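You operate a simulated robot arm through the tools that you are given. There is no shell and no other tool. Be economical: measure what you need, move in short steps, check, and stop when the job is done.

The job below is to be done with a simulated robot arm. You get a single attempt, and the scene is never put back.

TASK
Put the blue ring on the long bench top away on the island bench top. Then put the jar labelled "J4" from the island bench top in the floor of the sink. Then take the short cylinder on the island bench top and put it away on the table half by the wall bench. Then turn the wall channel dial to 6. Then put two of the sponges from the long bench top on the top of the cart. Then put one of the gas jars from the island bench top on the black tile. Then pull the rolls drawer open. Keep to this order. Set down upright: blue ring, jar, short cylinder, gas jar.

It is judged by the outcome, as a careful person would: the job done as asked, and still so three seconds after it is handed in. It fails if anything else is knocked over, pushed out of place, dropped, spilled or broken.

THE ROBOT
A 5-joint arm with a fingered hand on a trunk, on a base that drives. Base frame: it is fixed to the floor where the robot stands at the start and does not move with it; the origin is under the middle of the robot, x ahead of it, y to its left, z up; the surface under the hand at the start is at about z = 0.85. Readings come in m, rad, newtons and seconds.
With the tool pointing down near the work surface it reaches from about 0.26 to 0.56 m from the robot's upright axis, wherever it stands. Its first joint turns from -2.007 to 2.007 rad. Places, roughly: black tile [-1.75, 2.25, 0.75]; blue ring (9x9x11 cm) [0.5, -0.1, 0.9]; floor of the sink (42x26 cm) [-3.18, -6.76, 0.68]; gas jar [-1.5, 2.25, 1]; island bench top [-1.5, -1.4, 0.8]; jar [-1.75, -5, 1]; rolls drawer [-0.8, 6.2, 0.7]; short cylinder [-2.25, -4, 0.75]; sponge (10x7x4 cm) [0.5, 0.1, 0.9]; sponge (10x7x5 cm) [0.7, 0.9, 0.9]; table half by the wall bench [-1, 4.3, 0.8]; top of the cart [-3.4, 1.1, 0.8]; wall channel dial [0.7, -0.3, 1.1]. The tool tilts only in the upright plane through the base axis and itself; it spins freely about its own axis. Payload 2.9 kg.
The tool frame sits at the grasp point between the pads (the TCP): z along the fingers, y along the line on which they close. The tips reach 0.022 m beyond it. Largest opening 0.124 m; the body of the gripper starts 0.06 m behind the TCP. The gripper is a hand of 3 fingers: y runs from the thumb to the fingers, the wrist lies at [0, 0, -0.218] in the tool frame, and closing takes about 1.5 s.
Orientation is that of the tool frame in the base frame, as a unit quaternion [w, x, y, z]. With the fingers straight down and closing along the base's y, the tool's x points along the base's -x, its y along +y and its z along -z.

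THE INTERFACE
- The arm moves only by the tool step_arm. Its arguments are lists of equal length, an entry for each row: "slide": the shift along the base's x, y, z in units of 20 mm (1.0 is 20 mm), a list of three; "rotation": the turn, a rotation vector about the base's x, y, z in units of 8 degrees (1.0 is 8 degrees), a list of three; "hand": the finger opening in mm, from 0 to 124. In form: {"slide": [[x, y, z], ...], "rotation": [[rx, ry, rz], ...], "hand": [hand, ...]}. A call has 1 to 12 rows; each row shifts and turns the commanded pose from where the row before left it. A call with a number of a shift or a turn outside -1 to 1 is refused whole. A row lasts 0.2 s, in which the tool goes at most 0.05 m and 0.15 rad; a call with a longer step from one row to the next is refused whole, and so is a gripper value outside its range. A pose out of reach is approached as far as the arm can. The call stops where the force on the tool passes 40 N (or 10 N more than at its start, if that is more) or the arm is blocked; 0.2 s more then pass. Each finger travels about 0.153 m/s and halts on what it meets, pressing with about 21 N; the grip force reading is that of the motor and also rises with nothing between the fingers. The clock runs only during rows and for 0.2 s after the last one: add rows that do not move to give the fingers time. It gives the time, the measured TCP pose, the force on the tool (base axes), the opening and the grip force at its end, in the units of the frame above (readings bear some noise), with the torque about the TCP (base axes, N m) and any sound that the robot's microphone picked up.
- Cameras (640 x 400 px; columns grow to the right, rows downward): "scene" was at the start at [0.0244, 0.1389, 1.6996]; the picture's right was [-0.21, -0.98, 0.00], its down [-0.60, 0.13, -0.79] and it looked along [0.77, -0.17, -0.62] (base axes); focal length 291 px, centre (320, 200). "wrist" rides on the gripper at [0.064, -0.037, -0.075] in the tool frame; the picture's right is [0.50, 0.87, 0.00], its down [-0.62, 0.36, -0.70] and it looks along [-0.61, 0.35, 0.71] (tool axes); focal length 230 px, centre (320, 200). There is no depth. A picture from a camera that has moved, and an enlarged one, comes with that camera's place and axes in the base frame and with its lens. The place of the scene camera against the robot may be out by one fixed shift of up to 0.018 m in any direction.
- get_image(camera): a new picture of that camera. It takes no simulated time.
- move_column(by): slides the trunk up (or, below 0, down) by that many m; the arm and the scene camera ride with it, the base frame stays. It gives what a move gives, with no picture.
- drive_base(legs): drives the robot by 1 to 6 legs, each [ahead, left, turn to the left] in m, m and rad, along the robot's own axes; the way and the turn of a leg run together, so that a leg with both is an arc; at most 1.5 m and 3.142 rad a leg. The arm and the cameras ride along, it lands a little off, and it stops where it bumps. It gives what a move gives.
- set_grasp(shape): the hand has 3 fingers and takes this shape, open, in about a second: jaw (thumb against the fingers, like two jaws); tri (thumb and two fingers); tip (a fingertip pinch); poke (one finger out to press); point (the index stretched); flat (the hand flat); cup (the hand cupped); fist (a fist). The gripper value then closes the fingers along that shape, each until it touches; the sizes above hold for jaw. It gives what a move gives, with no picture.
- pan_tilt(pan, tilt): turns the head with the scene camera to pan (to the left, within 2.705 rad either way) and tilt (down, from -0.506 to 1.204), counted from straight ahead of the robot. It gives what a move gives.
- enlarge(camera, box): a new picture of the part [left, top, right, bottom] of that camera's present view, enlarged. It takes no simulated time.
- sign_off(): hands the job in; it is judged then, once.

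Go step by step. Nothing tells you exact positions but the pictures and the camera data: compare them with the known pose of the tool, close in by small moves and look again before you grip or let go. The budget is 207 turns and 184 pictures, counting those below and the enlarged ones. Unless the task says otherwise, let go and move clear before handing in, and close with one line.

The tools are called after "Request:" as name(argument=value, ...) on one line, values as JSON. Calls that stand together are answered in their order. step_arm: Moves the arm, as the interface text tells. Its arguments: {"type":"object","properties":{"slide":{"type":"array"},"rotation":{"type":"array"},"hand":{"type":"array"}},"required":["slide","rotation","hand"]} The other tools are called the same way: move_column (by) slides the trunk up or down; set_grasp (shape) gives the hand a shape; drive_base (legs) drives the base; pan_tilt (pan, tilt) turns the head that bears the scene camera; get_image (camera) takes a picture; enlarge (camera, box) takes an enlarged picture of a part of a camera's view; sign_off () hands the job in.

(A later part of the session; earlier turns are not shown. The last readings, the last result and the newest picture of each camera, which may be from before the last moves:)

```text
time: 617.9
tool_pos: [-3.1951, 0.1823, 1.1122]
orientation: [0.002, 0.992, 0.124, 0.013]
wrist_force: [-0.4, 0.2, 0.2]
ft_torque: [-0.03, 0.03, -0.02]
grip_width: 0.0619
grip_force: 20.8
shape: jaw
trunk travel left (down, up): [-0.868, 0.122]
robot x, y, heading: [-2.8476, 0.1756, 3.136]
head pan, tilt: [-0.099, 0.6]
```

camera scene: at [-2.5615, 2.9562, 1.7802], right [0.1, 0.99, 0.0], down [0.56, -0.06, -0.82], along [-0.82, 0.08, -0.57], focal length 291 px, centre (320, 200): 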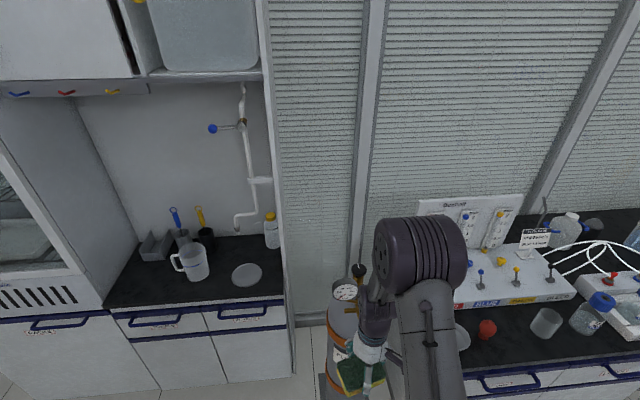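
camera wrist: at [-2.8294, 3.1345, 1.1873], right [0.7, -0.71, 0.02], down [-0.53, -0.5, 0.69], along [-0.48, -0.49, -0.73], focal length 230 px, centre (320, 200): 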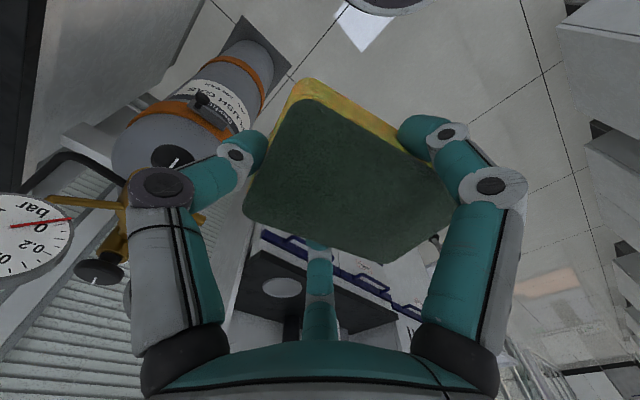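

Request:
drive_base(legs=[[0, -0.7, 0]])

Request:
step_arm(slide=[[-1, 0, 0], [-1, 0, 0], [-1, 0, 0], [-1, 0, 0], [-1, 0, 0], [-1, 0, 0], [-1, 0, 0], [-1, 0, 0], [-1, 0, 0], [0, 0, 0]], rotation=[[0, 0, 0], [0, 0, 0], [0, 0, 0], [0, 0, 0], [0, 0, 0], [0, 0, 0], [0, 0, 0], [0, 0, 0], [0, 0, 0], [0, 0, 0]], hand=[40, 40, 40, 40, 40, 40, 40, 40, 40, 40])

Request:
get_image(camera="wrist")

Request:
pan_tilt(pan=0.1, tilt=0.8)

Request:
get_image(camera="scene")

```text
time: 621.8
tool_pos: [-3.1954, 0.8853, 1.111]
orientation: [0.003, 0.991, 0.13, 0.012]
wrist_force: [0.6, 1.0, -0.3]
ft_torque: [0.01, -0.03, -0.02]
grip_width: 0.0616
grip_force: 21.0
shape: jaw
trunk travel left (down, up): [-0.868, 0.122]
robot x, y, heading: [-2.8447, 0.8878, -3.14]
head pan, tilt: [-0.099, 0.6]
```

```text
time: 624.0
tool_pos: [-3.3744, 0.8874, 1.1111]
orientation: [0.003, 0.991, 0.13, 0.013]
wrist_force: [-0.4, 0.1, 0.3]
ft_torque: [-0.03, 0.04, 0.01]
grip_width: 0.0612
grip_force: 21.1
shape: jaw
trunk travel left (down, up): [-0.868, 0.122]
robot x, y, heading: [-2.8476, 0.8879, -3.135]
head pan, tilt: [-0.099, 0.6]
```

```text
51 pictures are left
camera wrist: at [-3.3232, 0.9381, 1.1873], right [0.71, -0.71, 0.02], down [-0.52, -0.5, 0.69], along [-0.48, -0.5, -0.73], focal length 230 px, centre (320, 200)
```

wrist: 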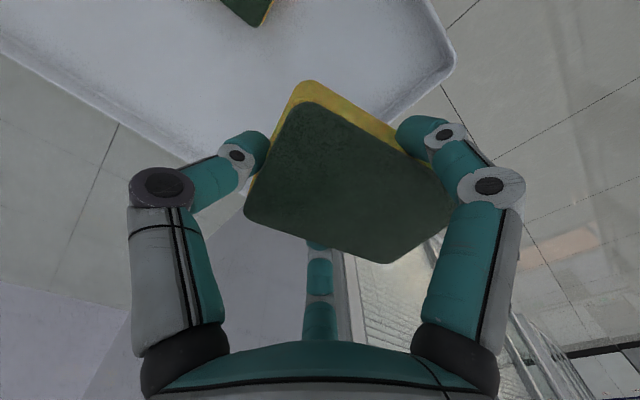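

```text
time: 624.7
tool_pos: [-3.3752, 0.8851, 1.1123]
orientation: [0.002, 0.991, 0.13, 0.013]
wrist_force: [0.3, 0.1, 0.2]
ft_torque: [-0.01, 0.01, -0.04]
grip_width: 0.0616
grip_force: 21.1
shape: jaw
trunk travel left (down, up): [-0.868, 0.122]
robot x, y, heading: [-2.8481, 0.8836, -3.138]
head pan, tilt: [0.099, 0.799]
```

```text
50 pictures are left
camera scene: at [-2.8674, 0.7451, 1.7634], right [-0.1, 0.99, 0.0], down [0.71, 0.07, -0.7], along [-0.69, -0.07, -0.72], focal length 291 px, centre (320, 200)
```

scene: 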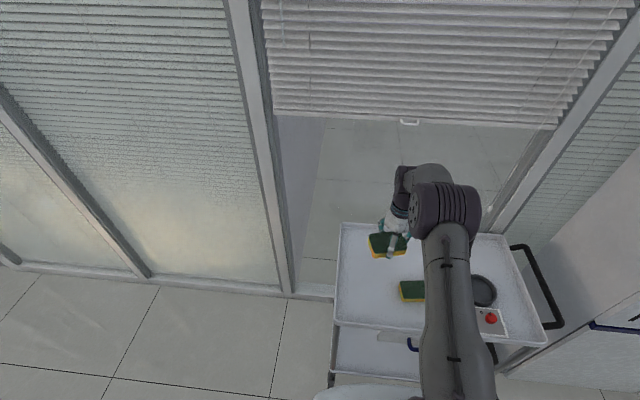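

Sponge 1 occupies y≥0.965; I'll set this one at y≈0.865, level the hand, and lower.

Request:
step_arm(slide=[[0, -0.5, 0], [0, -0.5, 0], [0, 0, 0]], rotation=[[0, 0.19, 0], [0, 0, 0], [0, 0, 0]], hand=[40, 40, 40])

Request:
move_column(by=-0.2)

Request:
step_arm(slide=[[0, 0, -0.8], [0, 0, -0.8], [0, 0, -0.7], [0, 0, -0.4], [0, 0, 0]], rotation=[[0, 0, 0], [0, 0, 0], [0, 0, 0], [0, 0, 0], [0, 0, 0]], hand=[40, 40, 40, 40, 40])

Request:
get_image(camera="wrist")

```text
time: 625.5
tool_pos: [-3.3758, 0.8656, 1.1108]
orientation: [0.001, 0.991, 0.13, -0.002]
wrist_force: [-0.3, 0.1, -0.7]
ft_torque: [0.02, -0.02, 0.02]
grip_width: 0.0613
grip_force: 21.3
shape: jaw
trunk travel left (down, up): [-0.868, 0.122]
robot x, y, heading: [-2.8506, 0.8844, -3.137]
head pan, tilt: [0.099, 0.799]
```

```text
time: 627.7
tool_pos: [-3.3749, 0.8644, 0.9119]
orientation: [0.0, 0.992, 0.129, 0.0]
wrist_force: [0.6, 0.6, 0.2]
ft_torque: [0.03, -0.02, 0.02]
grip_width: 0.0611
grip_force: 20.9
shape: jaw
trunk travel left (down, up): [-0.668, 0.322]
robot x, y, heading: [-2.8454, 0.8851, -3.141]
head pan, tilt: [0.099, 0.799]
```

```text
time: 628.9
tool_pos: [-3.3758, 0.8644, 0.8584]
orientation: [0.0, 0.992, 0.13, -0.001]
wrist_force: [0.2, -0.1, -0.1]
ft_torque: [0.01, -0.01, -0.02]
grip_width: 0.0607
grip_force: 20.7
shape: jaw
trunk travel left (down, up): [-0.668, 0.322]
robot x, y, heading: [-2.8499, 0.8833, -3.138]
head pan, tilt: [0.099, 0.799]
```

```text
49 pictures are left
camera wrist: at [-3.322, 0.9171, 0.9321], right [0.71, -0.71, 0.0], down [-0.5, -0.5, 0.7], along [-0.5, -0.49, -0.71], focal length 230 px, centre (320, 200)
```

wrist: 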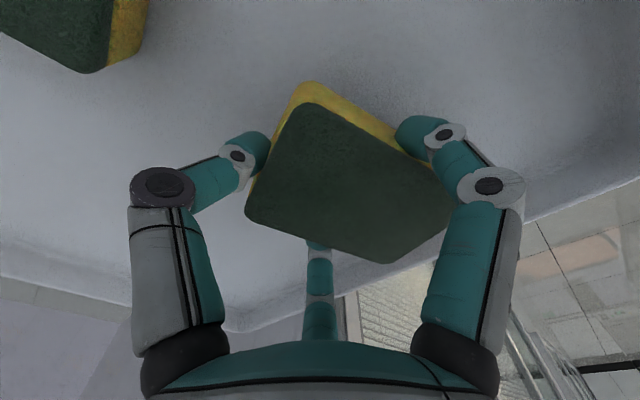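

Request:
step_arm(slide=[[0, 0, -0.4], [0, 0, -0.3], [0, 0, 0]], rotation=[[0, 0, 0], [0, 0, 0], [0, 0, 0]], hand=[40, 40, 40])

Request:
step_arm(slide=[[0, 0, -0.25], [0, 0, 0]], rotation=[[0, 0, 0], [0, 0, 0]], hand=[40, 40])

```text
time: 629.7
tool_pos: [-3.3756, 0.8652, 0.8441]
orientation: [0.0, 0.992, 0.129, 0.0]
wrist_force: [1.0, 0.0, -0.4]
ft_torque: [0.0, -0.02, 0.0]
grip_width: 0.061
grip_force: 20.9
shape: jaw
trunk travel left (down, up): [-0.668, 0.322]
robot x, y, heading: [-2.8479, 0.8893, -3.14]
head pan, tilt: [0.099, 0.799]
```

```text
time: 630.3
tool_pos: [-3.3749, 0.8655, 0.8396]
orientation: [0.001, 0.991, 0.13, -0.001]
wrist_force: [-0.7, 0.5, -0.6]
ft_torque: [-0.03, 0.01, 0.0]
grip_width: 0.0606
grip_force: 20.6
shape: jaw
trunk travel left (down, up): [-0.668, 0.322]
robot x, y, heading: [-2.8442, 0.8847, -3.137]
head pan, tilt: [0.099, 0.799]
```

Request:
step_arm(slide=[[0, 0, -0.25], [0, 0, 0]], rotation=[[0, 0, 0], [0, 0, 0]], hand=[40, 40])

```text
time: 630.9
tool_pos: [-3.3753, 0.8648, 0.8351]
orientation: [0.001, 0.991, 0.131, -0.002]
wrist_force: [-2.2, 0.4, 8.9]
ft_torque: [-0.09, -0.17, -0.02]
grip_width: 0.0606
grip_force: 20.7
shape: jaw
trunk travel left (down, up): [-0.668, 0.322]
robot x, y, heading: [-2.8518, 0.8868, -3.139]
head pan, tilt: [0.099, 0.799]
```

Contact. Release, rise and tuck.

Request:
step_arm(slide=[[0, 0, 0.1], [0, 0, 0], [0, 0, 0], [0, 0, 0], [0, 0, 0], [0, 0, 0.5], [0, 0, 0.9], [0, 0, 0.9], [0, 0, 0.9], [0, 0, 0.9], [0, 0, 0.9], [0, 0, 0]], rotation=[[0, 0, 0], [0, 0, 0], [0, 0, 0], [0, 0, 0], [0, 0, 0], [0, 0, 0], [0, 0, 0], [0, 0, 0], [0, 0, 0], [0, 0, 0], [0, 0, 0], [0, 0, 0]], hand=[55, 75, 95, 110, 112, 112, 112, 112, 112, 112, 112, 112])

Request:
move_column(by=0.2)

Request:
step_arm(slide=[[1, 0, 0], [1, 0, 0], [1, 0, 0], [1, 0, 0], [1, 0, 0], [1, 0, 0], [1, 0, 0], [1, 0, 0], [1, 0, 0], [1, 0, 0], [0, 0, 0]], rotation=[[0, 0, 0], [0, 0, 0], [0, 0, 0], [0, 0, 0], [0, 0, 0], [0, 0, 0], [0, 0, 0], [0, 0, 0], [0, 0, 0], [0, 0, 0], [0, 0, 0]], hand=[112, 112, 112, 112, 112, 112, 112, 112, 112, 112, 112])

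Request:
get_image(camera="scene")

```text
time: 633.5
tool_pos: [-3.3752, 0.8645, 0.9358]
orientation: [0.0, 0.991, 0.13, 0.0]
wrist_force: [1.3, -1.3, -0.9]
ft_torque: [-0.04, 0.01, 0.02]
grip_width: 0.112
grip_force: 0.1
shape: jaw
trunk travel left (down, up): [-0.668, 0.322]
robot x, y, heading: [-2.8475, 0.8882, -3.135]
head pan, tilt: [0.099, 0.799]
```

```text
time: 635.7
tool_pos: [-3.3758, 0.8643, 1.1343]
orientation: [0.0, 0.992, 0.129, 0.001]
wrist_force: [0.3, 0.2, 0.6]
ft_torque: [-0.03, -0.05, 0.0]
grip_width: 0.1118
grip_force: 0.0
shape: jaw
trunk travel left (down, up): [-0.868, 0.122]
robot x, y, heading: [-2.8501, 0.8841, -3.132]
head pan, tilt: [0.099, 0.799]
```

```text
time: 638.1
tool_pos: [-3.1762, 0.8656, 1.1353]
orientation: [0.0, 0.992, 0.13, 0.0]
wrist_force: [-0.1, -0.4, -0.2]
ft_torque: [0.01, 0.0, -0.01]
grip_width: 0.1118
grip_force: 0.1
shape: jaw
trunk travel left (down, up): [-0.868, 0.122]
robot x, y, heading: [-2.8442, 0.8857, -3.135]
head pan, tilt: [0.099, 0.799]
```

```text
48 pictures are left
camera scene: at [-2.8678, 0.745, 1.7633], right [-0.11, 0.99, 0.0], down [0.71, 0.08, -0.7], along [-0.69, -0.07, -0.72], focal length 291 px, centre (320, 200)
```

scene: 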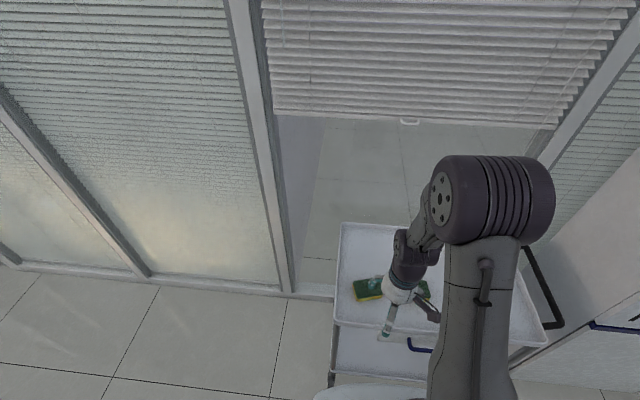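

Both sponges are on the cart. Next the gas jars at the island's +y end: drive around to face it.

Request:
drive_base(legs=[[0, 0.7, 0], [0, 0, -1.57], [1.4, -0.05, 0]])

```text
time: 652.3
tool_pos: [-2.8351, 1.9166, 1.1364]
orientation: [0.0, 0.796, -0.605, 0.0]
wrist_force: [0.1, 0.4, -0.5]
ft_torque: [-0.03, 0.01, -0.01]
grip_width: 0.1117
grip_force: 0.0
shape: jaw
trunk travel left (down, up): [-0.868, 0.122]
robot x, y, heading: [-2.815, 1.5899, 1.587]
head pan, tilt: [0.099, 0.799]
```

Request:
drive_base(legs=[[1.3, -0.09, -0.017], [0, 0, -1.57], [1.1, 0.1, 0], [0, 0, -1.57]])

Request:
pan_tilt(pan=0.0, tilt=0.6)

Request:
get_image(camera="scene")

```text
time: 671.8
tool_pos: [-1.6221, 2.7314, 1.1361]
orientation: [0.0, 0.597, 0.802, -0.001]
wrist_force: [-0.2, 0.8, 0.2]
ft_torque: [-0.02, -0.01, -0.02]
grip_width: 0.1119
grip_force: 0.0
shape: jaw
trunk travel left (down, up): [-0.868, 0.122]
robot x, y, heading: [-1.6515, 3.0618, -1.536]
head pan, tilt: [0.099, 0.799]
```

```text
time: 672.5
tool_pos: [-1.6219, 2.7312, 1.1365]
orientation: [0.0, 0.598, 0.802, 0.0]
wrist_force: [0.4, 0.4, 0.2]
ft_torque: [-0.05, -0.02, 0.01]
grip_width: 0.112
grip_force: 0.1
shape: jaw
trunk travel left (down, up): [-0.868, 0.122]
robot x, y, heading: [-1.6529, 3.0555, -1.53]
head pan, tilt: [0.0, 0.6]
```

```text
47 pictures are left
camera scene: at [-1.5062, 3.0476, 1.7801], right [-1.0, -0.04, 0.0], down [-0.02, 0.57, -0.82], along [0.03, -0.82, -0.57], focal length 291 px, centre (320, 200)
```

scene: 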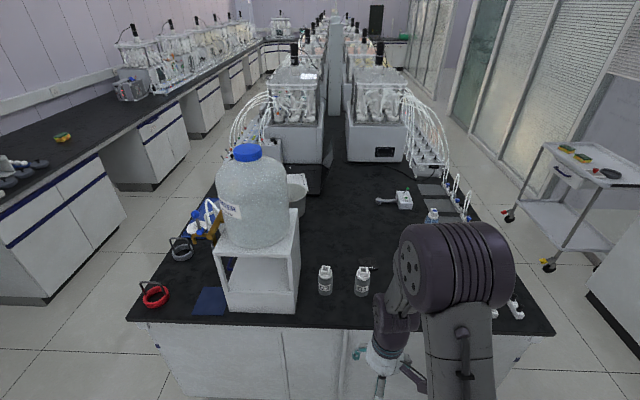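

Request:
enlarge(camera="scene", box=[280, 240, 440, 340])

Request:
get_image(camera="wrist")

```text
4.00 times, centred on (360, 290) of scene
camera zoom: at [-1.5062, 3.0476, 1.7801], right [-1.0, -0.04, 0.0], down [-0.02, 0.57, -0.82], along [0.03, -0.82, -0.57], focal length 1166 px, centre (160, -160)
```

zoom: 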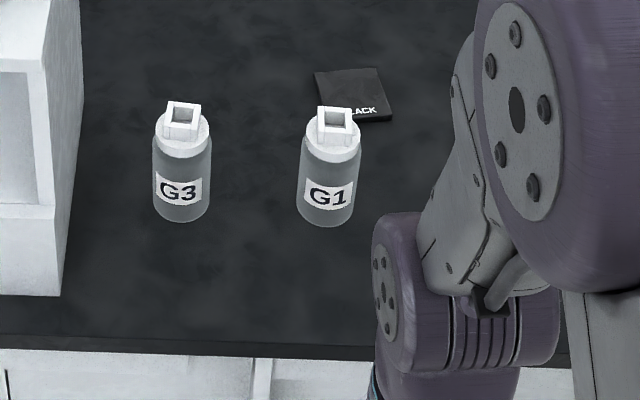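

```text
45 pictures are left
camera wrist: at [-1.6751, 2.7821, 1.2103], right [0.69, 0.73, 0.0], down [0.52, -0.49, 0.7], along [0.51, -0.48, -0.71], focal length 230 px, centre (320, 200)
```

wrist: 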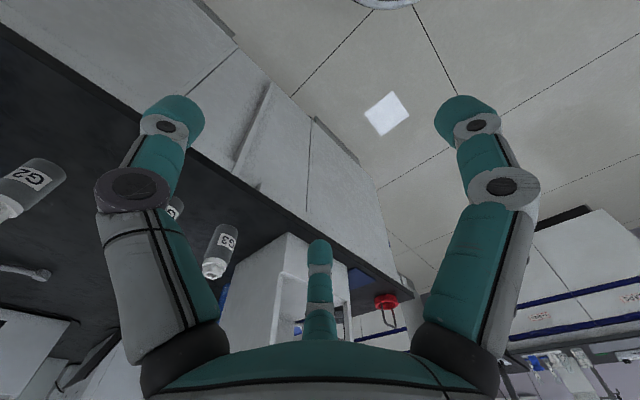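

Gas jar G1 is at about (-1.64, 2.33) and the black tile just behind it at about (-1.68, 2.176). Driving closer, square-on.

Request:
drive_base(legs=[[0, 0, -0.041], [0.25, 0, 0]])

Request:
get_image(camera="wrist")

Request:
pan_tilt(pan=-0.1, tilt=0.75)

Request:
get_image(camera="scene")

```text
time: 674.7
tool_pos: [-1.6354, 2.4868, 1.1355]
orientation: [0.001, 0.613, 0.79, 0.0]
wrist_force: [0.4, 0.2, 0.5]
ft_torque: [0.0, 0.04, -0.02]
grip_width: 0.1119
grip_force: 0.0
shape: jaw
trunk travel left (down, up): [-0.868, 0.122]
robot x, y, heading: [-1.6557, 2.8134, -1.574]
head pan, tilt: [0.0, 0.6]
```

```text
44 pictures are left
camera wrist: at [-1.6862, 2.5394, 1.2104], right [0.71, 0.7, 0.0], down [0.5, -0.51, 0.7], along [0.49, -0.5, -0.71], focal length 230 px, centre (320, 200)
```

wrist: 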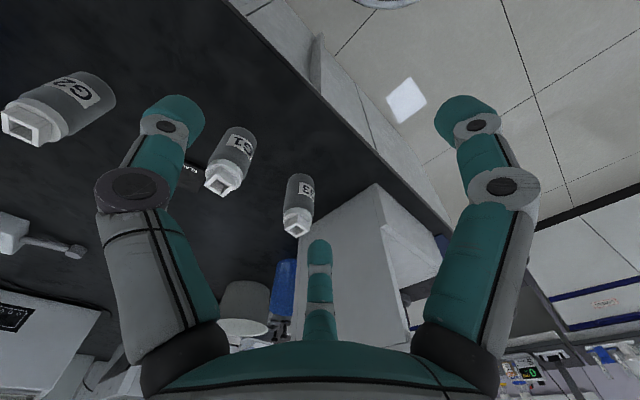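

```text
time: 675.4
tool_pos: [-1.6351, 2.4864, 1.1357]
orientation: [-0.001, 0.613, 0.79, 0.0]
wrist_force: [0.1, 0.7, -0.4]
ft_torque: [0.02, -0.02, -0.02]
grip_width: 0.112
grip_force: 0.0
shape: jaw
trunk travel left (down, up): [-0.868, 0.122]
robot x, y, heading: [-1.6512, 2.8156, -1.573]
head pan, tilt: [-0.099, 0.75]
```

```text
43 pictures are left
camera scene: at [-1.5161, 2.8029, 1.7673], right [-0.99, 0.1, 0.0], down [0.07, 0.68, -0.73], along [-0.07, -0.73, -0.68], focal length 291 px, centre (320, 200)
```

scene: 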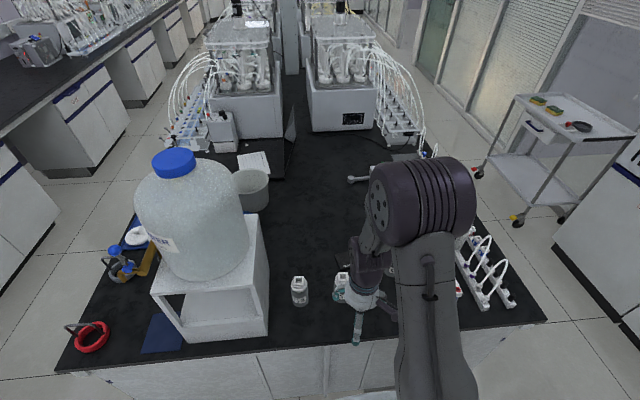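

G1 ≈(-1.638, 2.300). The tile needs ~0.64 m reach, so I'll grip the jar with the hand tilted ~20° outward (jar stays upright). Tilt and move above the jar.

Request:
step_arm(slide=[[0, -0.5, 0], [0, -0.9, 0], [0, -0.9, 0], [0, -1, 0], [0, -1, 0], [0, -1, 0], [0, -1, 0], [0, -1, 0], [0, -1, 0], [-0.1, -1, 0], [0, 0, 0]], rotation=[[-0.84, 0, 0], [-0.84, 0, 0], [-0.84, 0, 0], [0, 0, 0], [0, 0, 0], [0, 0, 0], [0, 0, 0], [0, 0, 0], [0, 0, 0], [0, 0, 0], [0, 0, 0]], hand=[95, 95, 95, 95, 95, 95, 95, 95, 95, 95, 95])

Request:
move_column(by=-0.08)

Request:
get_image(camera="wrist")

```text
time: 677.8
tool_pos: [-1.6439, 2.2993, 1.1359]
orientation: [0.11, 0.602, 0.779, -0.136]
wrist_force: [-0.8, 0.5, 0.1]
ft_torque: [-0.05, 0.03, 0.0]
grip_width: 0.0951
grip_force: 0.2
shape: jaw
out of reach, approached as far as the arm can: row 3
trunk travel left (down, up): [-0.868, 0.122]
robot x, y, heading: [-1.6518, 2.8159, -1.571]
head pan, tilt: [-0.099, 0.75]
```

```text
time: 679.0
tool_pos: [-1.6444, 2.3001, 1.0558]
orientation: [0.11, 0.602, 0.779, -0.136]
wrist_force: [0.3, -0.2, -0.3]
ft_torque: [0.0, 0.03, 0.01]
grip_width: 0.0952
grip_force: 0.1
shape: jaw
trunk travel left (down, up): [-0.788, 0.202]
robot x, y, heading: [-1.6555, 2.815, -1.57]
head pan, tilt: [-0.099, 0.75]
```

```text
42 pictures are left
camera wrist: at [-1.6966, 2.3759, 1.1074], right [0.71, 0.66, -0.24], down [0.5, -0.23, 0.84], along [0.5, -0.72, -0.49], focal length 230 px, centre (320, 200)
```

wrist: 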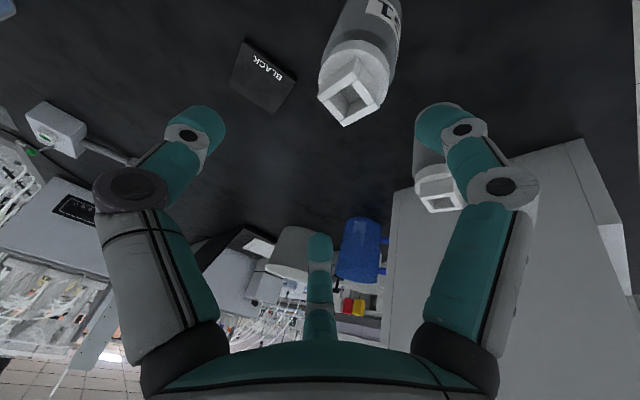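

The jar is exactly under the hand at (-1.643, 2.299); the tile measures (-1.680, ~2.155), a bit further than thought, so I'll tilt 8° more, then descend on the jar.

Request:
step_arm(slide=[[0, 0, 0], [0, 0, 0], [0, 0, -0.9], [0, 0, -0.9], [0, 0, -0.9], [0, 0, 0]], rotation=[[-0.5, 0, 0], [-0.5, 0, 0], [0, 0, 0], [0, 0, 0], [0, 0, 0], [0, 0, 0]], hand=[100, 100, 100, 100, 100, 100])

Request:
get_image(camera="wrist")

```text
time: 680.4
tool_pos: [-1.6467, 2.3005, 1.0007]
orientation: [0.153, 0.593, 0.767, -0.19]
wrist_force: [0.1, -0.3, 0.1]
ft_torque: [0.02, -0.02, 0.0]
grip_width: 0.0996
grip_force: 0.1
shape: jaw
trunk travel left (down, up): [-0.788, 0.202]
robot x, y, heading: [-1.6502, 2.8103, -1.572]
head pan, tilt: [-0.099, 0.75]
```

```text
41 pictures are left
camera wrist: at [-1.6974, 2.3827, 1.0419], right [0.71, 0.62, -0.33], down [0.49, -0.12, 0.86], along [0.5, -0.78, -0.39], focal length 230 px, centre (320, 200)
```

wrist: 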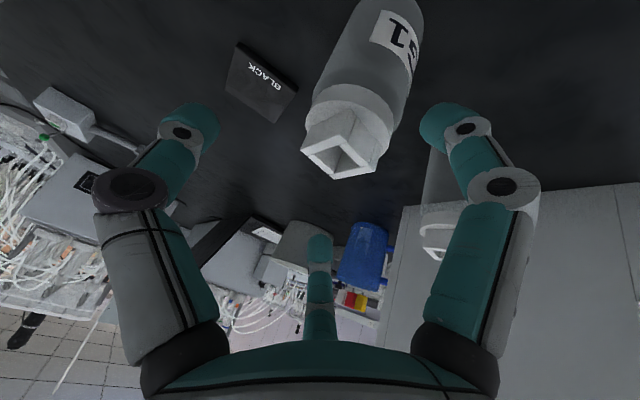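

Request:
step_arm(slide=[[0.05, 0.05, -0.9], [0.05, 0.05, -0.9], [0, 0, -0.9], [0, 0, -0.8], [0, 0, 0]], rotation=[[0, 0, 0], [0, 0, 0], [0, 0, 0], [0, 0, 0], [0, 0, 0]], hand=[100, 100, 100, 100, 100])

Request:
get_image(camera="wrist")

```text
time: 681.6
tool_pos: [-1.6438, 2.3009, 0.9326]
orientation: [0.153, 0.593, 0.768, -0.19]
wrist_force: [0.4, 0.2, 0.0]
ft_torque: [0.0, 0.01, -0.01]
grip_width: 0.0997
grip_force: 0.0
shape: jaw
trunk travel left (down, up): [-0.788, 0.202]
robot x, y, heading: [-1.6517, 2.8103, -1.578]
head pan, tilt: [-0.099, 0.75]
```

```text
40 pictures are left
camera wrist: at [-1.6951, 2.3834, 0.9725], right [0.71, 0.62, -0.32], down [0.49, -0.11, 0.86], along [0.5, -0.78, -0.39], focal length 230 px, centre (320, 200)
```

wrist: 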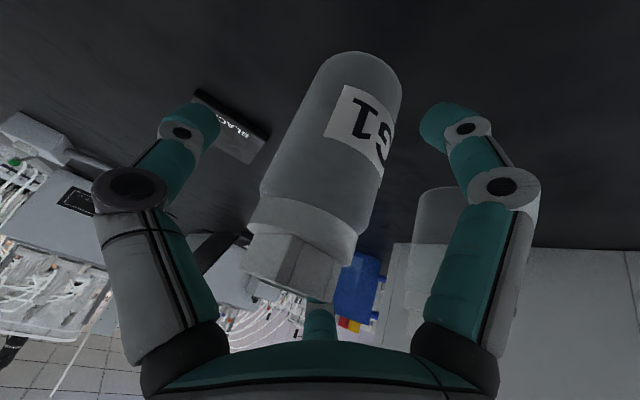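

The jar is between the fingers. Closing gently.

Request:
step_arm(slide=[[0, 0, 0], [0, 0, 0], [0, 0, 0], [0, 0, 0], [0, 0, 0], [0, 0, 0], [0, 0, 0], [0, 0, 0]], rotation=[[0, 0, 0], [0, 0, 0], [0, 0, 0], [0, 0, 0], [0, 0, 0], [0, 0, 0], [0, 0, 0], [0, 0, 0]], hand=[85, 72, 60, 52, 44, 36, 32, 32])

Request:
get_image(camera="wrist")

Request:
enlarge(camera="scene", box=[280, 230, 420, 330])

```text
time: 683.4
tool_pos: [-1.6443, 2.3016, 0.9328]
orientation: [0.154, 0.593, 0.767, -0.19]
wrist_force: [0.3, 0.4, 0.6]
ft_torque: [0.16, 0.01, 0.01]
grip_width: 0.0502
grip_force: 21.7
shape: jaw
trunk travel left (down, up): [-0.788, 0.202]
robot x, y, heading: [-1.6541, 2.8177, -1.572]
head pan, tilt: [-0.099, 0.75]
```

```text
39 pictures are left
camera wrist: at [-1.6951, 2.3833, 0.9727], right [0.71, 0.62, -0.32], down [0.49, -0.11, 0.86], along [0.5, -0.78, -0.39], focal length 230 px, centre (320, 200)
```

wrist: 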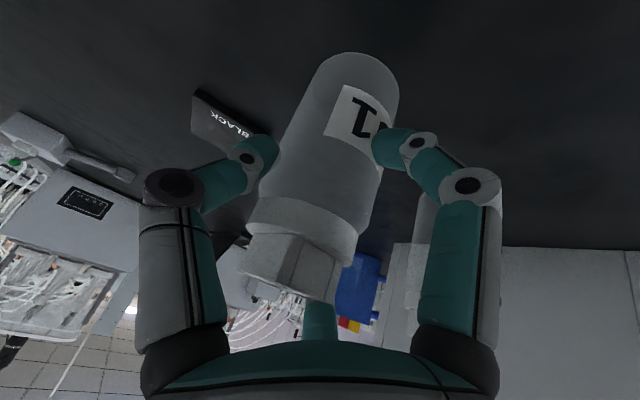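

```text
4.00 times, centred on (350, 280) of scene
camera zoom: at [-1.5162, 2.804, 1.6873], right [-0.99, 0.1, 0.0], down [0.07, 0.68, -0.73], along [-0.07, -0.73, -0.68], focal length 1166 px, centre (200, -120)
```

zoom: 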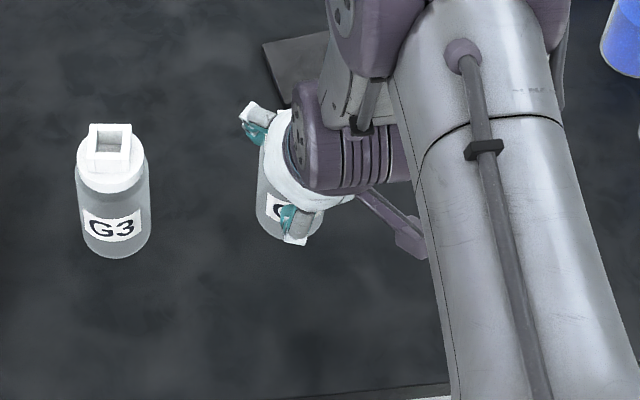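

Gripped. Lifting slowly and checking that the jar stays upright.

Request:
step_arm(slide=[[0, 0, 0.3], [0, 0, 0.4], [0, 0, 0.5], [0, 0, 0.6], [0, 0, 0.6], [0, 0, 0]], rotation=[[0, 0, 0], [0, 0, 0], [0, 0, 0], [0, 0, 0], [0, 0, 0], [0, 0, 0]], hand=[28, 28, 28, 28, 28, 28])

Request:
get_image(camera="wrist")

```text
time: 684.8
tool_pos: [-1.644, 2.3018, 0.9794]
orientation: [0.152, 0.593, 0.767, -0.19]
wrist_force: [-0.5, -0.4, -2.4]
ft_torque: [0.0, 0.01, 0.05]
grip_width: 0.05
grip_force: 21.3
shape: jaw
trunk travel left (down, up): [-0.788, 0.202]
robot x, y, heading: [-1.6549, 2.8127, -1.578]
head pan, tilt: [-0.099, 0.75]
```

```text
37 pictures are left
camera wrist: at [-1.6953, 2.3836, 1.0203], right [0.71, 0.62, -0.32], down [0.49, -0.12, 0.86], along [0.5, -0.78, -0.39], focal length 230 px, centre (320, 200)
```

wrist: 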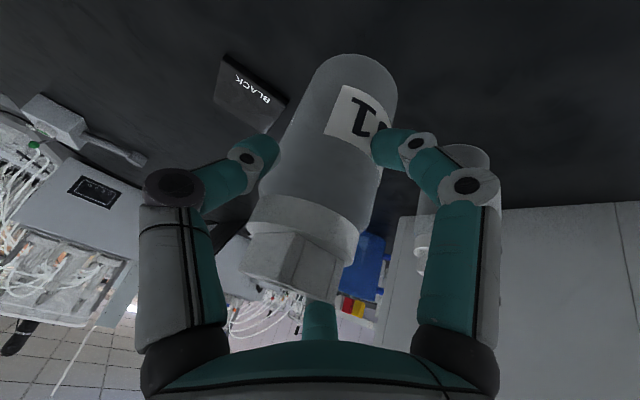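

The jar hangs upright. Moving it over the tile centre (-1.682, 2.165).

Request:
step_arm(slide=[[-0.24, -0.85, 0.2], [-0.24, -0.85, 0.2], [-0.24, -0.85, 0], [-0.24, -0.85, 0], [-0.24, -0.85, 0], [-0.24, -0.85, 0], [-0.24, -0.85, 0], [-0.22, -0.9, 0], [0, 0, 0]], rotation=[[0, 0, -0.06], [0, 0, -0.06], [0, 0, -0.06], [0, 0, -0.06], [0, 0, -0.06], [0, 0, -0.06], [0, 0, -0.06], [0, 0, -0.03], [0, 0, 0]], hand=[28, 28, 28, 28, 28, 28, 28, 28, 28])

Request:
get_image(camera="wrist")

Request:
enlarge(camera="scene", box=[260, 170, 420, 290])

```text
time: 686.8
tool_pos: [-1.6814, 2.1648, 0.988]
orientation: [0.146, 0.617, 0.748, -0.194]
wrist_force: [-0.1, 0.3, -2.9]
ft_torque: [0.02, 0.05, 0.0]
grip_width: 0.0497
grip_force: 20.9
shape: jaw
trunk travel left (down, up): [-0.788, 0.202]
robot x, y, heading: [-1.6536, 2.8151, -1.571]
head pan, tilt: [-0.099, 0.75]
```

```text
36 pictures are left
camera wrist: at [-1.7272, 2.2504, 1.0284], right [0.75, 0.57, -0.33], down [0.49, -0.15, 0.86], along [0.45, -0.81, -0.39], focal length 230 px, centre (320, 200)
```

wrist: 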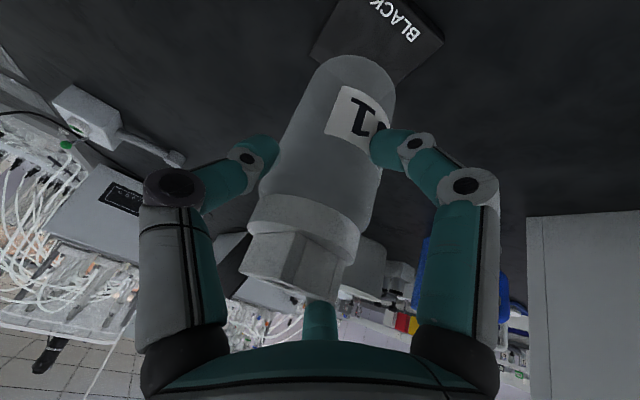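

```text
3.33 times, centred on (340, 230) of scene
camera zoom: at [-1.5161, 2.8036, 1.6873], right [-0.99, 0.1, 0.0], down [0.07, 0.68, -0.73], along [-0.07, -0.73, -0.68], focal length 971 px, centre (253, 100)
```

zoom: 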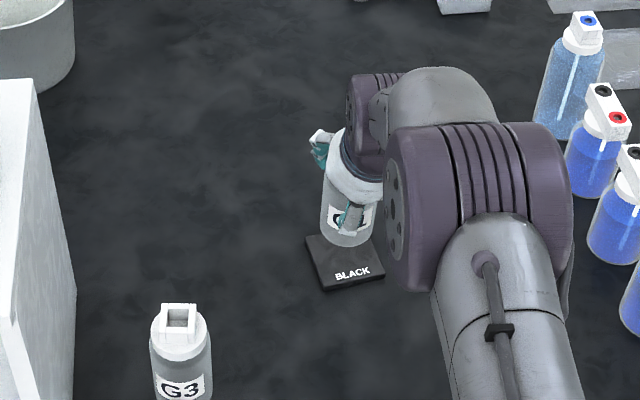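

The jar is over the tile (offset <1 cm). Nudge −4 mm in y and lower to just above it.

Request:
step_arm(slide=[[-0.12, -0.22, -0.4], [0, 0, -0.7], [0, 0, -0.6], [0, 0, 0]], rotation=[[0, 0, 0], [0, 0, 0], [0, 0, 0], [0, 0, 0]], hand=[28, 28, 28, 28])

Request:
get_image(camera="wrist")

Request:
enlarge(camera="scene", box=[300, 200, 400, 280])

```text
time: 687.8
tool_pos: [-1.6837, 2.162, 0.9528]
orientation: [0.146, 0.617, 0.748, -0.195]
wrist_force: [0.8, 0.5, -2.1]
ft_torque: [0.02, 0.03, -0.02]
grip_width: 0.0493
grip_force: 21.0
shape: jaw
trunk travel left (down, up): [-0.788, 0.202]
robot x, y, heading: [-1.6513, 2.8171, -1.575]
head pan, tilt: [-0.099, 0.75]
```

```text
34 pictures are left
camera wrist: at [-1.7291, 2.246, 0.9937], right [0.75, 0.57, -0.33], down [0.49, -0.15, 0.86], along [0.45, -0.81, -0.39], focal length 230 px, centre (320, 200)
```

wrist: 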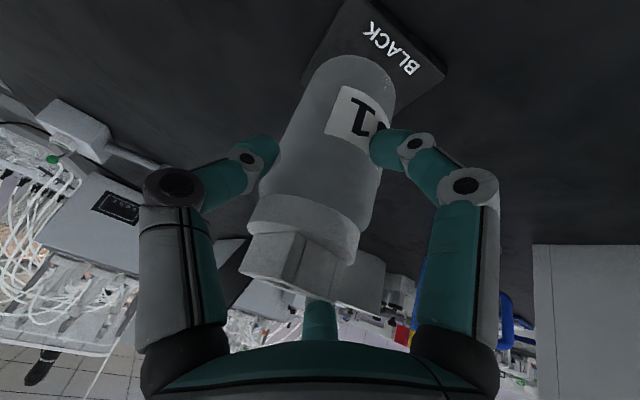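

```text
5.00 times, centred on (350, 240) of scene
camera zoom: at [-1.5162, 2.8033, 1.6873], right [-0.99, 0.1, 0.0], down [0.07, 0.68, -0.73], along [-0.07, -0.73, -0.68], focal length 1457 px, centre (170, 0)
```

zoom: 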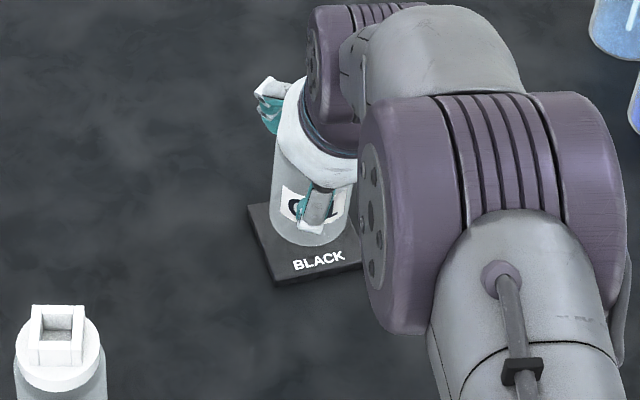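

The jar's base lies within the tile. Lowering in small steps to contact.

Request:
step_arm(slide=[[0, 0, -0.25], [0, 0, 0]], rotation=[[0, 0, 0], [0, 0, 0]], hand=[28, 28])

Request:
step_arm(slide=[[0, 0, -0.15], [0, 0, 0]], rotation=[[0, 0, 0], [0, 0, 0]], hand=[28, 28])

```text
time: 688.4
tool_pos: [-1.6826, 2.1613, 0.9484]
orientation: [0.146, 0.617, 0.748, -0.195]
wrist_force: [-0.2, 0.0, -2.5]
ft_torque: [0.06, 0.01, -0.03]
grip_width: 0.0498
grip_force: 21.2
shape: jaw
trunk travel left (down, up): [-0.788, 0.202]
robot x, y, heading: [-1.6526, 2.8159, -1.569]
head pan, tilt: [-0.099, 0.75]
```

```text
time: 689.0
tool_pos: [-1.6843, 2.1614, 0.9451]
orientation: [0.144, 0.617, 0.748, -0.195]
wrist_force: [0.2, -0.4, -2.5]
ft_torque: [0.01, -0.03, -0.03]
grip_width: 0.0492
grip_force: 21.4
shape: jaw
trunk travel left (down, up): [-0.788, 0.202]
robot x, y, heading: [-1.6532, 2.8159, -1.572]
head pan, tilt: [-0.099, 0.75]
```

Request:
step_arm(slide=[[0, 0, -0.15], [0, 0, 0]], rotation=[[0, 0, 0], [0, 0, 0]], hand=[28, 28])

```text
time: 689.6
tool_pos: [-1.6836, 2.1603, 0.9433]
orientation: [0.146, 0.617, 0.747, -0.197]
wrist_force: [-0.3, -0.5, 1.0]
ft_torque: [0.09, -0.01, 0.03]
grip_width: 0.0496
grip_force: 20.4
shape: jaw
trunk travel left (down, up): [-0.788, 0.202]
robot x, y, heading: [-1.6537, 2.8139, -1.578]
head pan, tilt: [-0.099, 0.75]
```

Contact made. A tiny 1 mm more, then open gently.

Request:
step_arm(slide=[[0, 0, -0.06], [0, 0, 0], [0, 0, 0], [0, 0, 0], [0, 0, 0], [0, 0, 0], [0, 0, 0], [0, 0, 0]], rotation=[[0, 0, 0], [0, 0, 0], [0, 0, 0], [0, 0, 0], [0, 0, 0], [0, 0, 0], [0, 0, 0], [0, 0, 0]], hand=[40, 50, 56, 64, 74, 86, 98, 102])

Request:
get_image(camera="wrist")

```text
time: 691.4
tool_pos: [-1.6824, 2.1609, 0.9423]
orientation: [0.145, 0.617, 0.748, -0.196]
wrist_force: [-0.2, -0.3, -0.1]
ft_torque: [-0.03, 0.01, 0.02]
grip_width: 0.1018
grip_force: 0.1
shape: jaw
trunk travel left (down, up): [-0.788, 0.202]
robot x, y, heading: [-1.6537, 2.814, -1.572]
head pan, tilt: [-0.099, 0.75]
```

```text
32 pictures are left
camera wrist: at [-1.7294, 2.2465, 0.9823], right [0.75, 0.57, -0.33], down [0.49, -0.15, 0.86], along [0.45, -0.81, -0.39], focal length 230 px, centre (320, 200)
```

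wrist: 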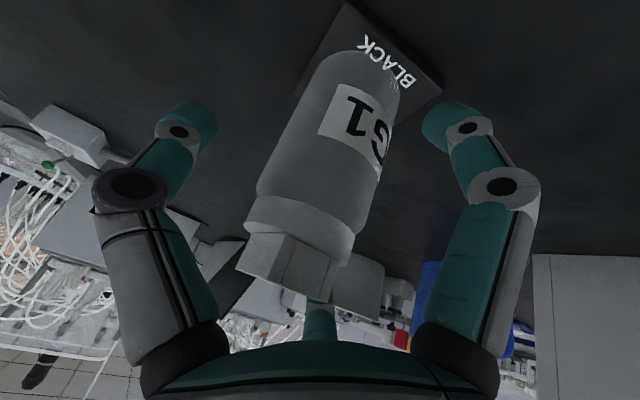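

The jar stands free on the tile. Rising straight up, then retracting.

Request:
step_arm(slide=[[0, 0, 0.5], [0, 0, 0.8], [0, 0, 0.9], [0, 0, 0.9], [0, 0, 0.9], [0, 0, 0.9], [0, 0, 0]], rotation=[[0, 0, 0], [0, 0, 0], [0, 0, 0], [0, 0, 0], [0, 0, 0], [0, 0, 0], [0, 0, 0]], hand=[102, 102, 102, 102, 102, 102, 102])

Request:
move_column(by=0.1)

Request:
step_arm(slide=[[0.1, 1, 0], [0.1, 1, 0], [0.1, 1, 0], [0.1, 1, 0], [0.1, 1, 0], [0, 1, 0], [0, 1, 0], [0, 1, 0], [0, 1, 0], [0, 1, 0], [0, 1, 0], [0, 1, 0]], rotation=[[0, 0, 0], [0, 0, 0], [0, 0, 0], [0.88, 0, 0], [0.88, 0, 0], [0.88, 0, 0], [0.88, 0, 0], [0, 0, 0], [0, 0, 0], [0, 0, 0], [0, 0, 0], [0, 0, 0]], hand=[102, 102, 102, 102, 102, 102, 102, 102, 102, 102, 102, 102])

Request:
enlarge(camera="scene", box=[240, 180, 440, 305])

```text
time: 693.0
tool_pos: [-1.6835, 2.1596, 1.0394]
orientation: [0.146, 0.618, 0.747, -0.196]
wrist_force: [0.9, 0.6, -0.7]
ft_torque: [-0.02, -0.03, -0.03]
grip_width: 0.1018
grip_force: 0.1
shape: jaw
trunk travel left (down, up): [-0.788, 0.202]
robot x, y, heading: [-1.6523, 2.8139, -1.579]
head pan, tilt: [-0.099, 0.75]
```

```text
time: 694.3
tool_pos: [-1.6844, 2.1607, 1.1392]
orientation: [0.144, 0.618, 0.748, -0.196]
wrist_force: [0.7, -0.1, 0.3]
ft_torque: [-0.01, 0.01, 0.0]
grip_width: 0.1017
grip_force: 0.1
shape: jaw
trunk travel left (down, up): [-0.888, 0.102]
robot x, y, heading: [-1.6513, 2.8166, -1.573]
head pan, tilt: [-0.099, 0.75]
```

```text
time: 696.9
tool_pos: [-1.6773, 2.4027, 1.1384]
orientation: [0.001, 0.634, 0.773, -0.001]
wrist_force: [0.3, 0.2, 0.3]
ft_torque: [0.01, 0.01, -0.04]
grip_width: 0.1019
grip_force: 0.1
shape: jaw
out of reach, approached as far as the arm can: row 5
trunk travel left (down, up): [-0.888, 0.102]
robot x, y, heading: [-1.6558, 2.8121, -1.571]
head pan, tilt: [-0.099, 0.75]
```

```text
3.20 times, centred on (340, 242) of scene
camera zoom: at [-1.516, 2.8046, 1.7873], right [-0.99, 0.1, 0.0], down [0.07, 0.68, -0.73], along [-0.07, -0.73, -0.68], focal length 932 px, centre (256, 64)
```

zoom: 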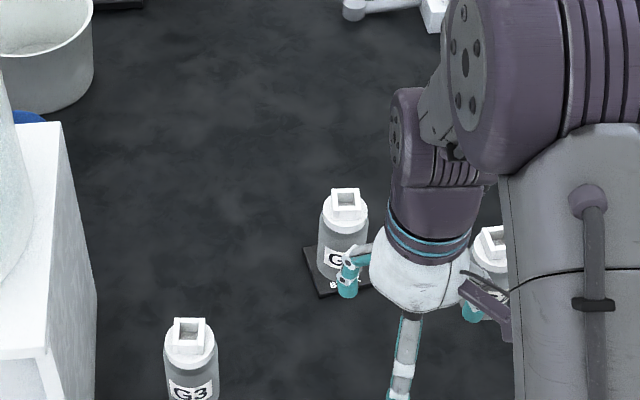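

G1 stands on the black tile. Last: the rolls drawer near (-0.8, 6.2). Drive around the table's +x side and look.

Request:
step_arm(slide=[[0, 1, 0], [0, 1, 0], [0, 1, 0], [0, 0, 0]], rotation=[[0, 0, 0], [0, 0, 0], [0, 0, 0], [0, 0, 0]], hand=[100, 100, 100, 100])

Request:
drive_base(legs=[[-0.27, 0, 0], [0, 0, 1.57], [1.38, 0, 0], [0, 0, 1.57], [1.2, 0, 0]])

Request:
pan_tilt(pan=0.25, tilt=0.5)

Request:
get_image(camera="scene")

```text
time: 697.9
tool_pos: [-1.6781, 2.4621, 1.1405]
orientation: [0.0, 0.634, 0.774, -0.001]
wrist_force: [-1.0, -0.1, 0.9]
ft_torque: [-0.03, 0.03, 0.03]
grip_width: 0.1001
grip_force: 0.1
shape: jaw
trunk travel left (down, up): [-0.888, 0.102]
robot x, y, heading: [-1.6511, 2.8121, -1.573]
head pan, tilt: [-0.099, 0.75]
```

```text
time: 719.7
tool_pos: [-0.2216, 4.6442, 1.1396]
orientation: [0.0, 0.773, -0.634, -0.001]
wrist_force: [0.8, 0.2, 0.9]
ft_torque: [-0.01, 0.03, 0.01]
grip_width: 0.1002
grip_force: 0.0
shape: jaw
trunk travel left (down, up): [-0.888, 0.102]
robot x, y, heading: [-0.2518, 4.2928, 1.569]
head pan, tilt: [-0.099, 0.75]
```

```text
time: 720.6
tool_pos: [-0.2226, 4.6447, 1.1395]
orientation: [0.0, 0.773, -0.635, -0.001]
wrist_force: [-0.1, -0.5, 0.8]
ft_torque: [0.02, -0.02, 0.01]
grip_width: 0.1001
grip_force: 0.0
shape: jaw
trunk travel left (down, up): [-0.888, 0.102]
robot x, y, heading: [-0.249, 4.2893, 1.57]
head pan, tilt: [0.25, 0.499]
```

```text
30 pictures are left
camera scene: at [-0.4148, 4.3325, 1.8092], right [0.97, 0.24, 0.0], down [0.12, -0.46, -0.88], along [-0.21, 0.85, -0.48], focal length 291 px, centre (320, 200)
```

scene: 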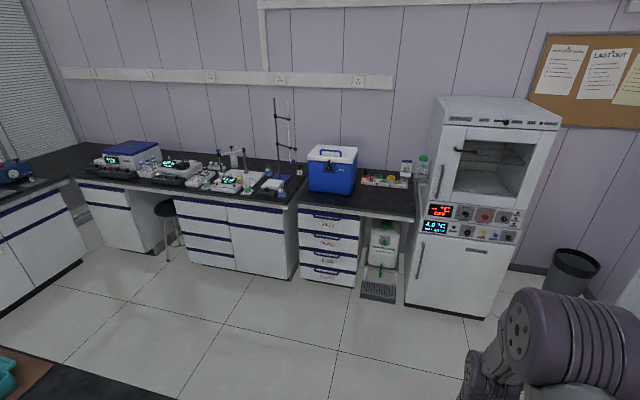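

Request:
enlarge(camera="scene", box=[285, 195, 381, 290])

```text
4.21 times, centred on (333, 242) of scene
camera zoom: at [-0.4148, 4.3325, 1.8092], right [0.97, 0.24, 0.0], down [0.12, -0.46, -0.88], along [-0.21, 0.85, -0.48], focal length 1227 px, centre (265, 21)
```

zoom: 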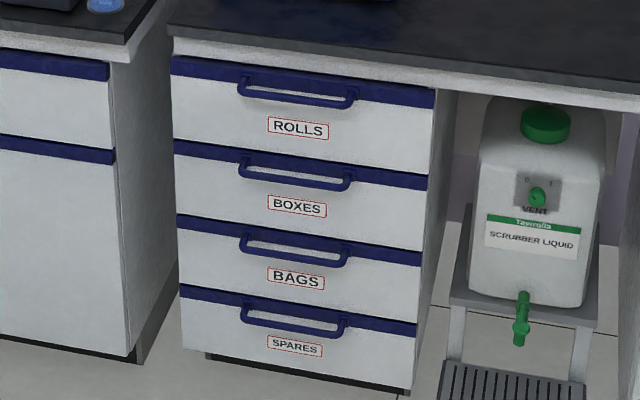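

ROLLS is the top drawer with a horizontal bar handle near (-0.78, 5.97, 0.76). I'll drive in front of it and look with the head pointed at it.

Request:
drive_base(legs=[[0.95, 0, 0], [0, 0.53, 0]])

Request:
pan_tilt(pan=0.15, tilt=0.9)

Request:
get_image(camera="scene")

```text
time: 728.2
tool_pos: [-0.7523, 5.5917, 1.1407]
orientation: [-0.001, 0.777, -0.63, 0.0]
wrist_force: [0.4, 0.3, 0.2]
ft_torque: [0.0, 0.03, 0.0]
grip_width: 0.1001
grip_force: 0.0
shape: jaw
trunk travel left (down, up): [-0.888, 0.102]
robot x, y, heading: [-0.7737, 5.2373, 1.576]
head pan, tilt: [0.25, 0.499]
```

```text
time: 729.1
tool_pos: [-0.7532, 5.5912, 1.1404]
orientation: [0.0, 0.777, -0.629, 0.0]
wrist_force: [0.0, 0.2, 0.2]
ft_torque: [-0.02, 0.02, -0.02]
grip_width: 0.1004
grip_force: 0.1
shape: jaw
trunk travel left (down, up): [-0.888, 0.102]
robot x, y, heading: [-0.7733, 5.2395, 1.575]
head pan, tilt: [0.15, 0.901]
```

```text
28 pictures are left
camera scene: at [-0.9308, 5.2647, 1.7755], right [0.99, 0.16, 0.0], down [0.12, -0.77, -0.62], along [-0.1, 0.61, -0.78], focal length 291 px, centre (320, 200)
```

scene: 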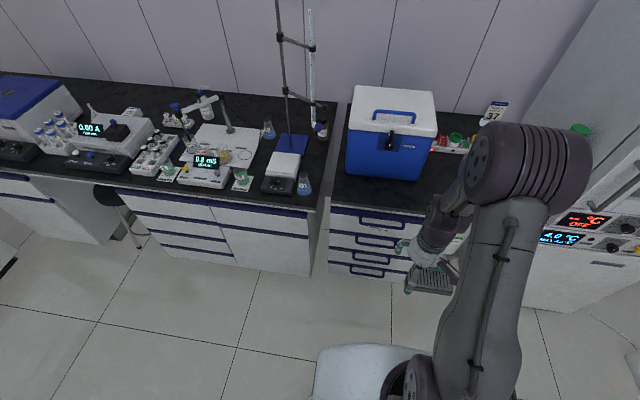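

Handle triangulates to (-0.774, 5.988, 0.754). I'll spin the hand so its closing axis will be vertical, lower the trunk, then pitch the tool to horizontal in front of the drawer.

Request:
step_arm(slide=[[-0.1, 0, 0], [-0.1, 0, 0], [-0.1, 0, 0], [-0.1, 0, 0], [-0.1, 0, 0], [-0.1, 0, 0], [-0.1, 0, 0], [-0.1, 0, 0], [-0.1, 0, 0], [-0.1, 0, 0], [0, 0, 0]], rotation=[[0, 0, 0.975], [0, 0, 0.975], [0, 0, 0.975], [0, 0, 0.975], [0, 0, 0.975], [0, 0, 0.975], [0, 0, 0.975], [0, 0, 0.975], [0, 0, 0.975], [0, 0, 0.975], [0, 0, 0]], hand=[90, 80, 75, 75, 75, 75, 75, 75, 75, 75, 75])

Request:
move_column(by=-0.36)

Request:
step_arm(slide=[[0, 0.9, 0], [0, 0.9, 0], [0, 0.9, 0], [0, 0.9, 0], [0, 0.9, 0], [0, 0.9, 0], [0, 0.9, 0], [0, 0.9, 0], [0, 0.9, 0], [0, 0.9, 0], [0, 0.9, 0], [0, 0.9, 0]], rotation=[[0.9375, 0, 0], [0.9375, 0, 0], [0.9375, 0, 0], [0.9375, 0, 0], [0.9375, 0, 0], [0.9375, 0, 0], [0.9375, 0, 0], [0.9375, 0, 0], [0.9375, 0, 0], [0.9375, 0, 0], [0.9375, 0, 0], [0.9375, 0, 0]], hand=[75, 75, 75, 75, 75, 75, 75, 75, 75, 75, 75, 75])

Request:
get_image(camera="wrist")

```text
time: 731.5
tool_pos: [-0.8105, 5.5881, 1.1407]
orientation: [-0.001, 1.0, -0.002, -0.001]
wrist_force: [0.2, -0.6, 0.3]
ft_torque: [0.01, 0.02, -0.04]
grip_width: 0.0758
grip_force: 0.0
shape: jaw
out of reach, approached as far as the arm can: row 10
trunk travel left (down, up): [-0.888, 0.102]
robot x, y, heading: [-0.7748, 5.2363, 1.576]
head pan, tilt: [0.15, 0.901]
```

```text
time: 735.0
tool_pos: [-0.8121, 5.5881, 0.7812]
orientation: [-0.001, 1.0, -0.004, 0.001]
wrist_force: [1.0, 0.4, -1.1]
ft_torque: [0.02, 0.0, -0.03]
grip_width: 0.0757
grip_force: 0.0
shape: jaw
trunk travel left (down, up): [-0.528, 0.462]
robot x, y, heading: [-0.7757, 5.2409, 1.581]
head pan, tilt: [0.15, 0.901]
```

```text
time: 737.6
tool_pos: [-0.8175, 5.8035, 0.7814]
orientation: [-0.701, 0.709, -0.017, -0.075]
wrist_force: [1.1, -0.1, 0.1]
ft_torque: [0.01, 0.02, -0.01]
grip_width: 0.0752
grip_force: 0.1
shape: jaw
out of reach, approached as far as the arm can: row 2, 4, 8, 10
trunk travel left (down, up): [-0.528, 0.462]
robot x, y, heading: [-0.7734, 5.2415, 1.579]
head pan, tilt: [0.15, 0.901]
```

```text
27 pictures are left
camera wrist: at [-0.7414, 5.7342, 0.8086], right [0.38, 0.03, -0.92], down [-0.6, -0.75, -0.27], along [-0.7, 0.66, -0.27], focal length 230 px, centre (320, 200)
```

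wrist: 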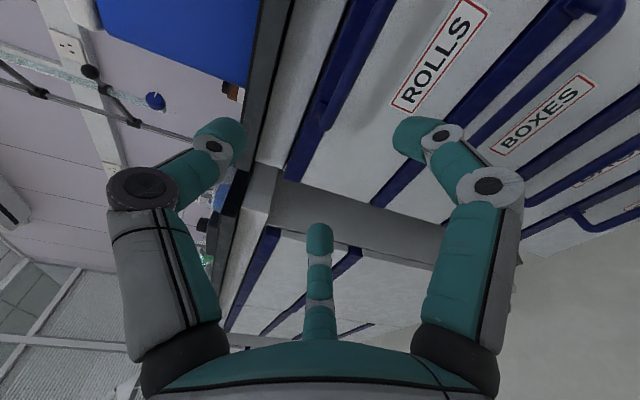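

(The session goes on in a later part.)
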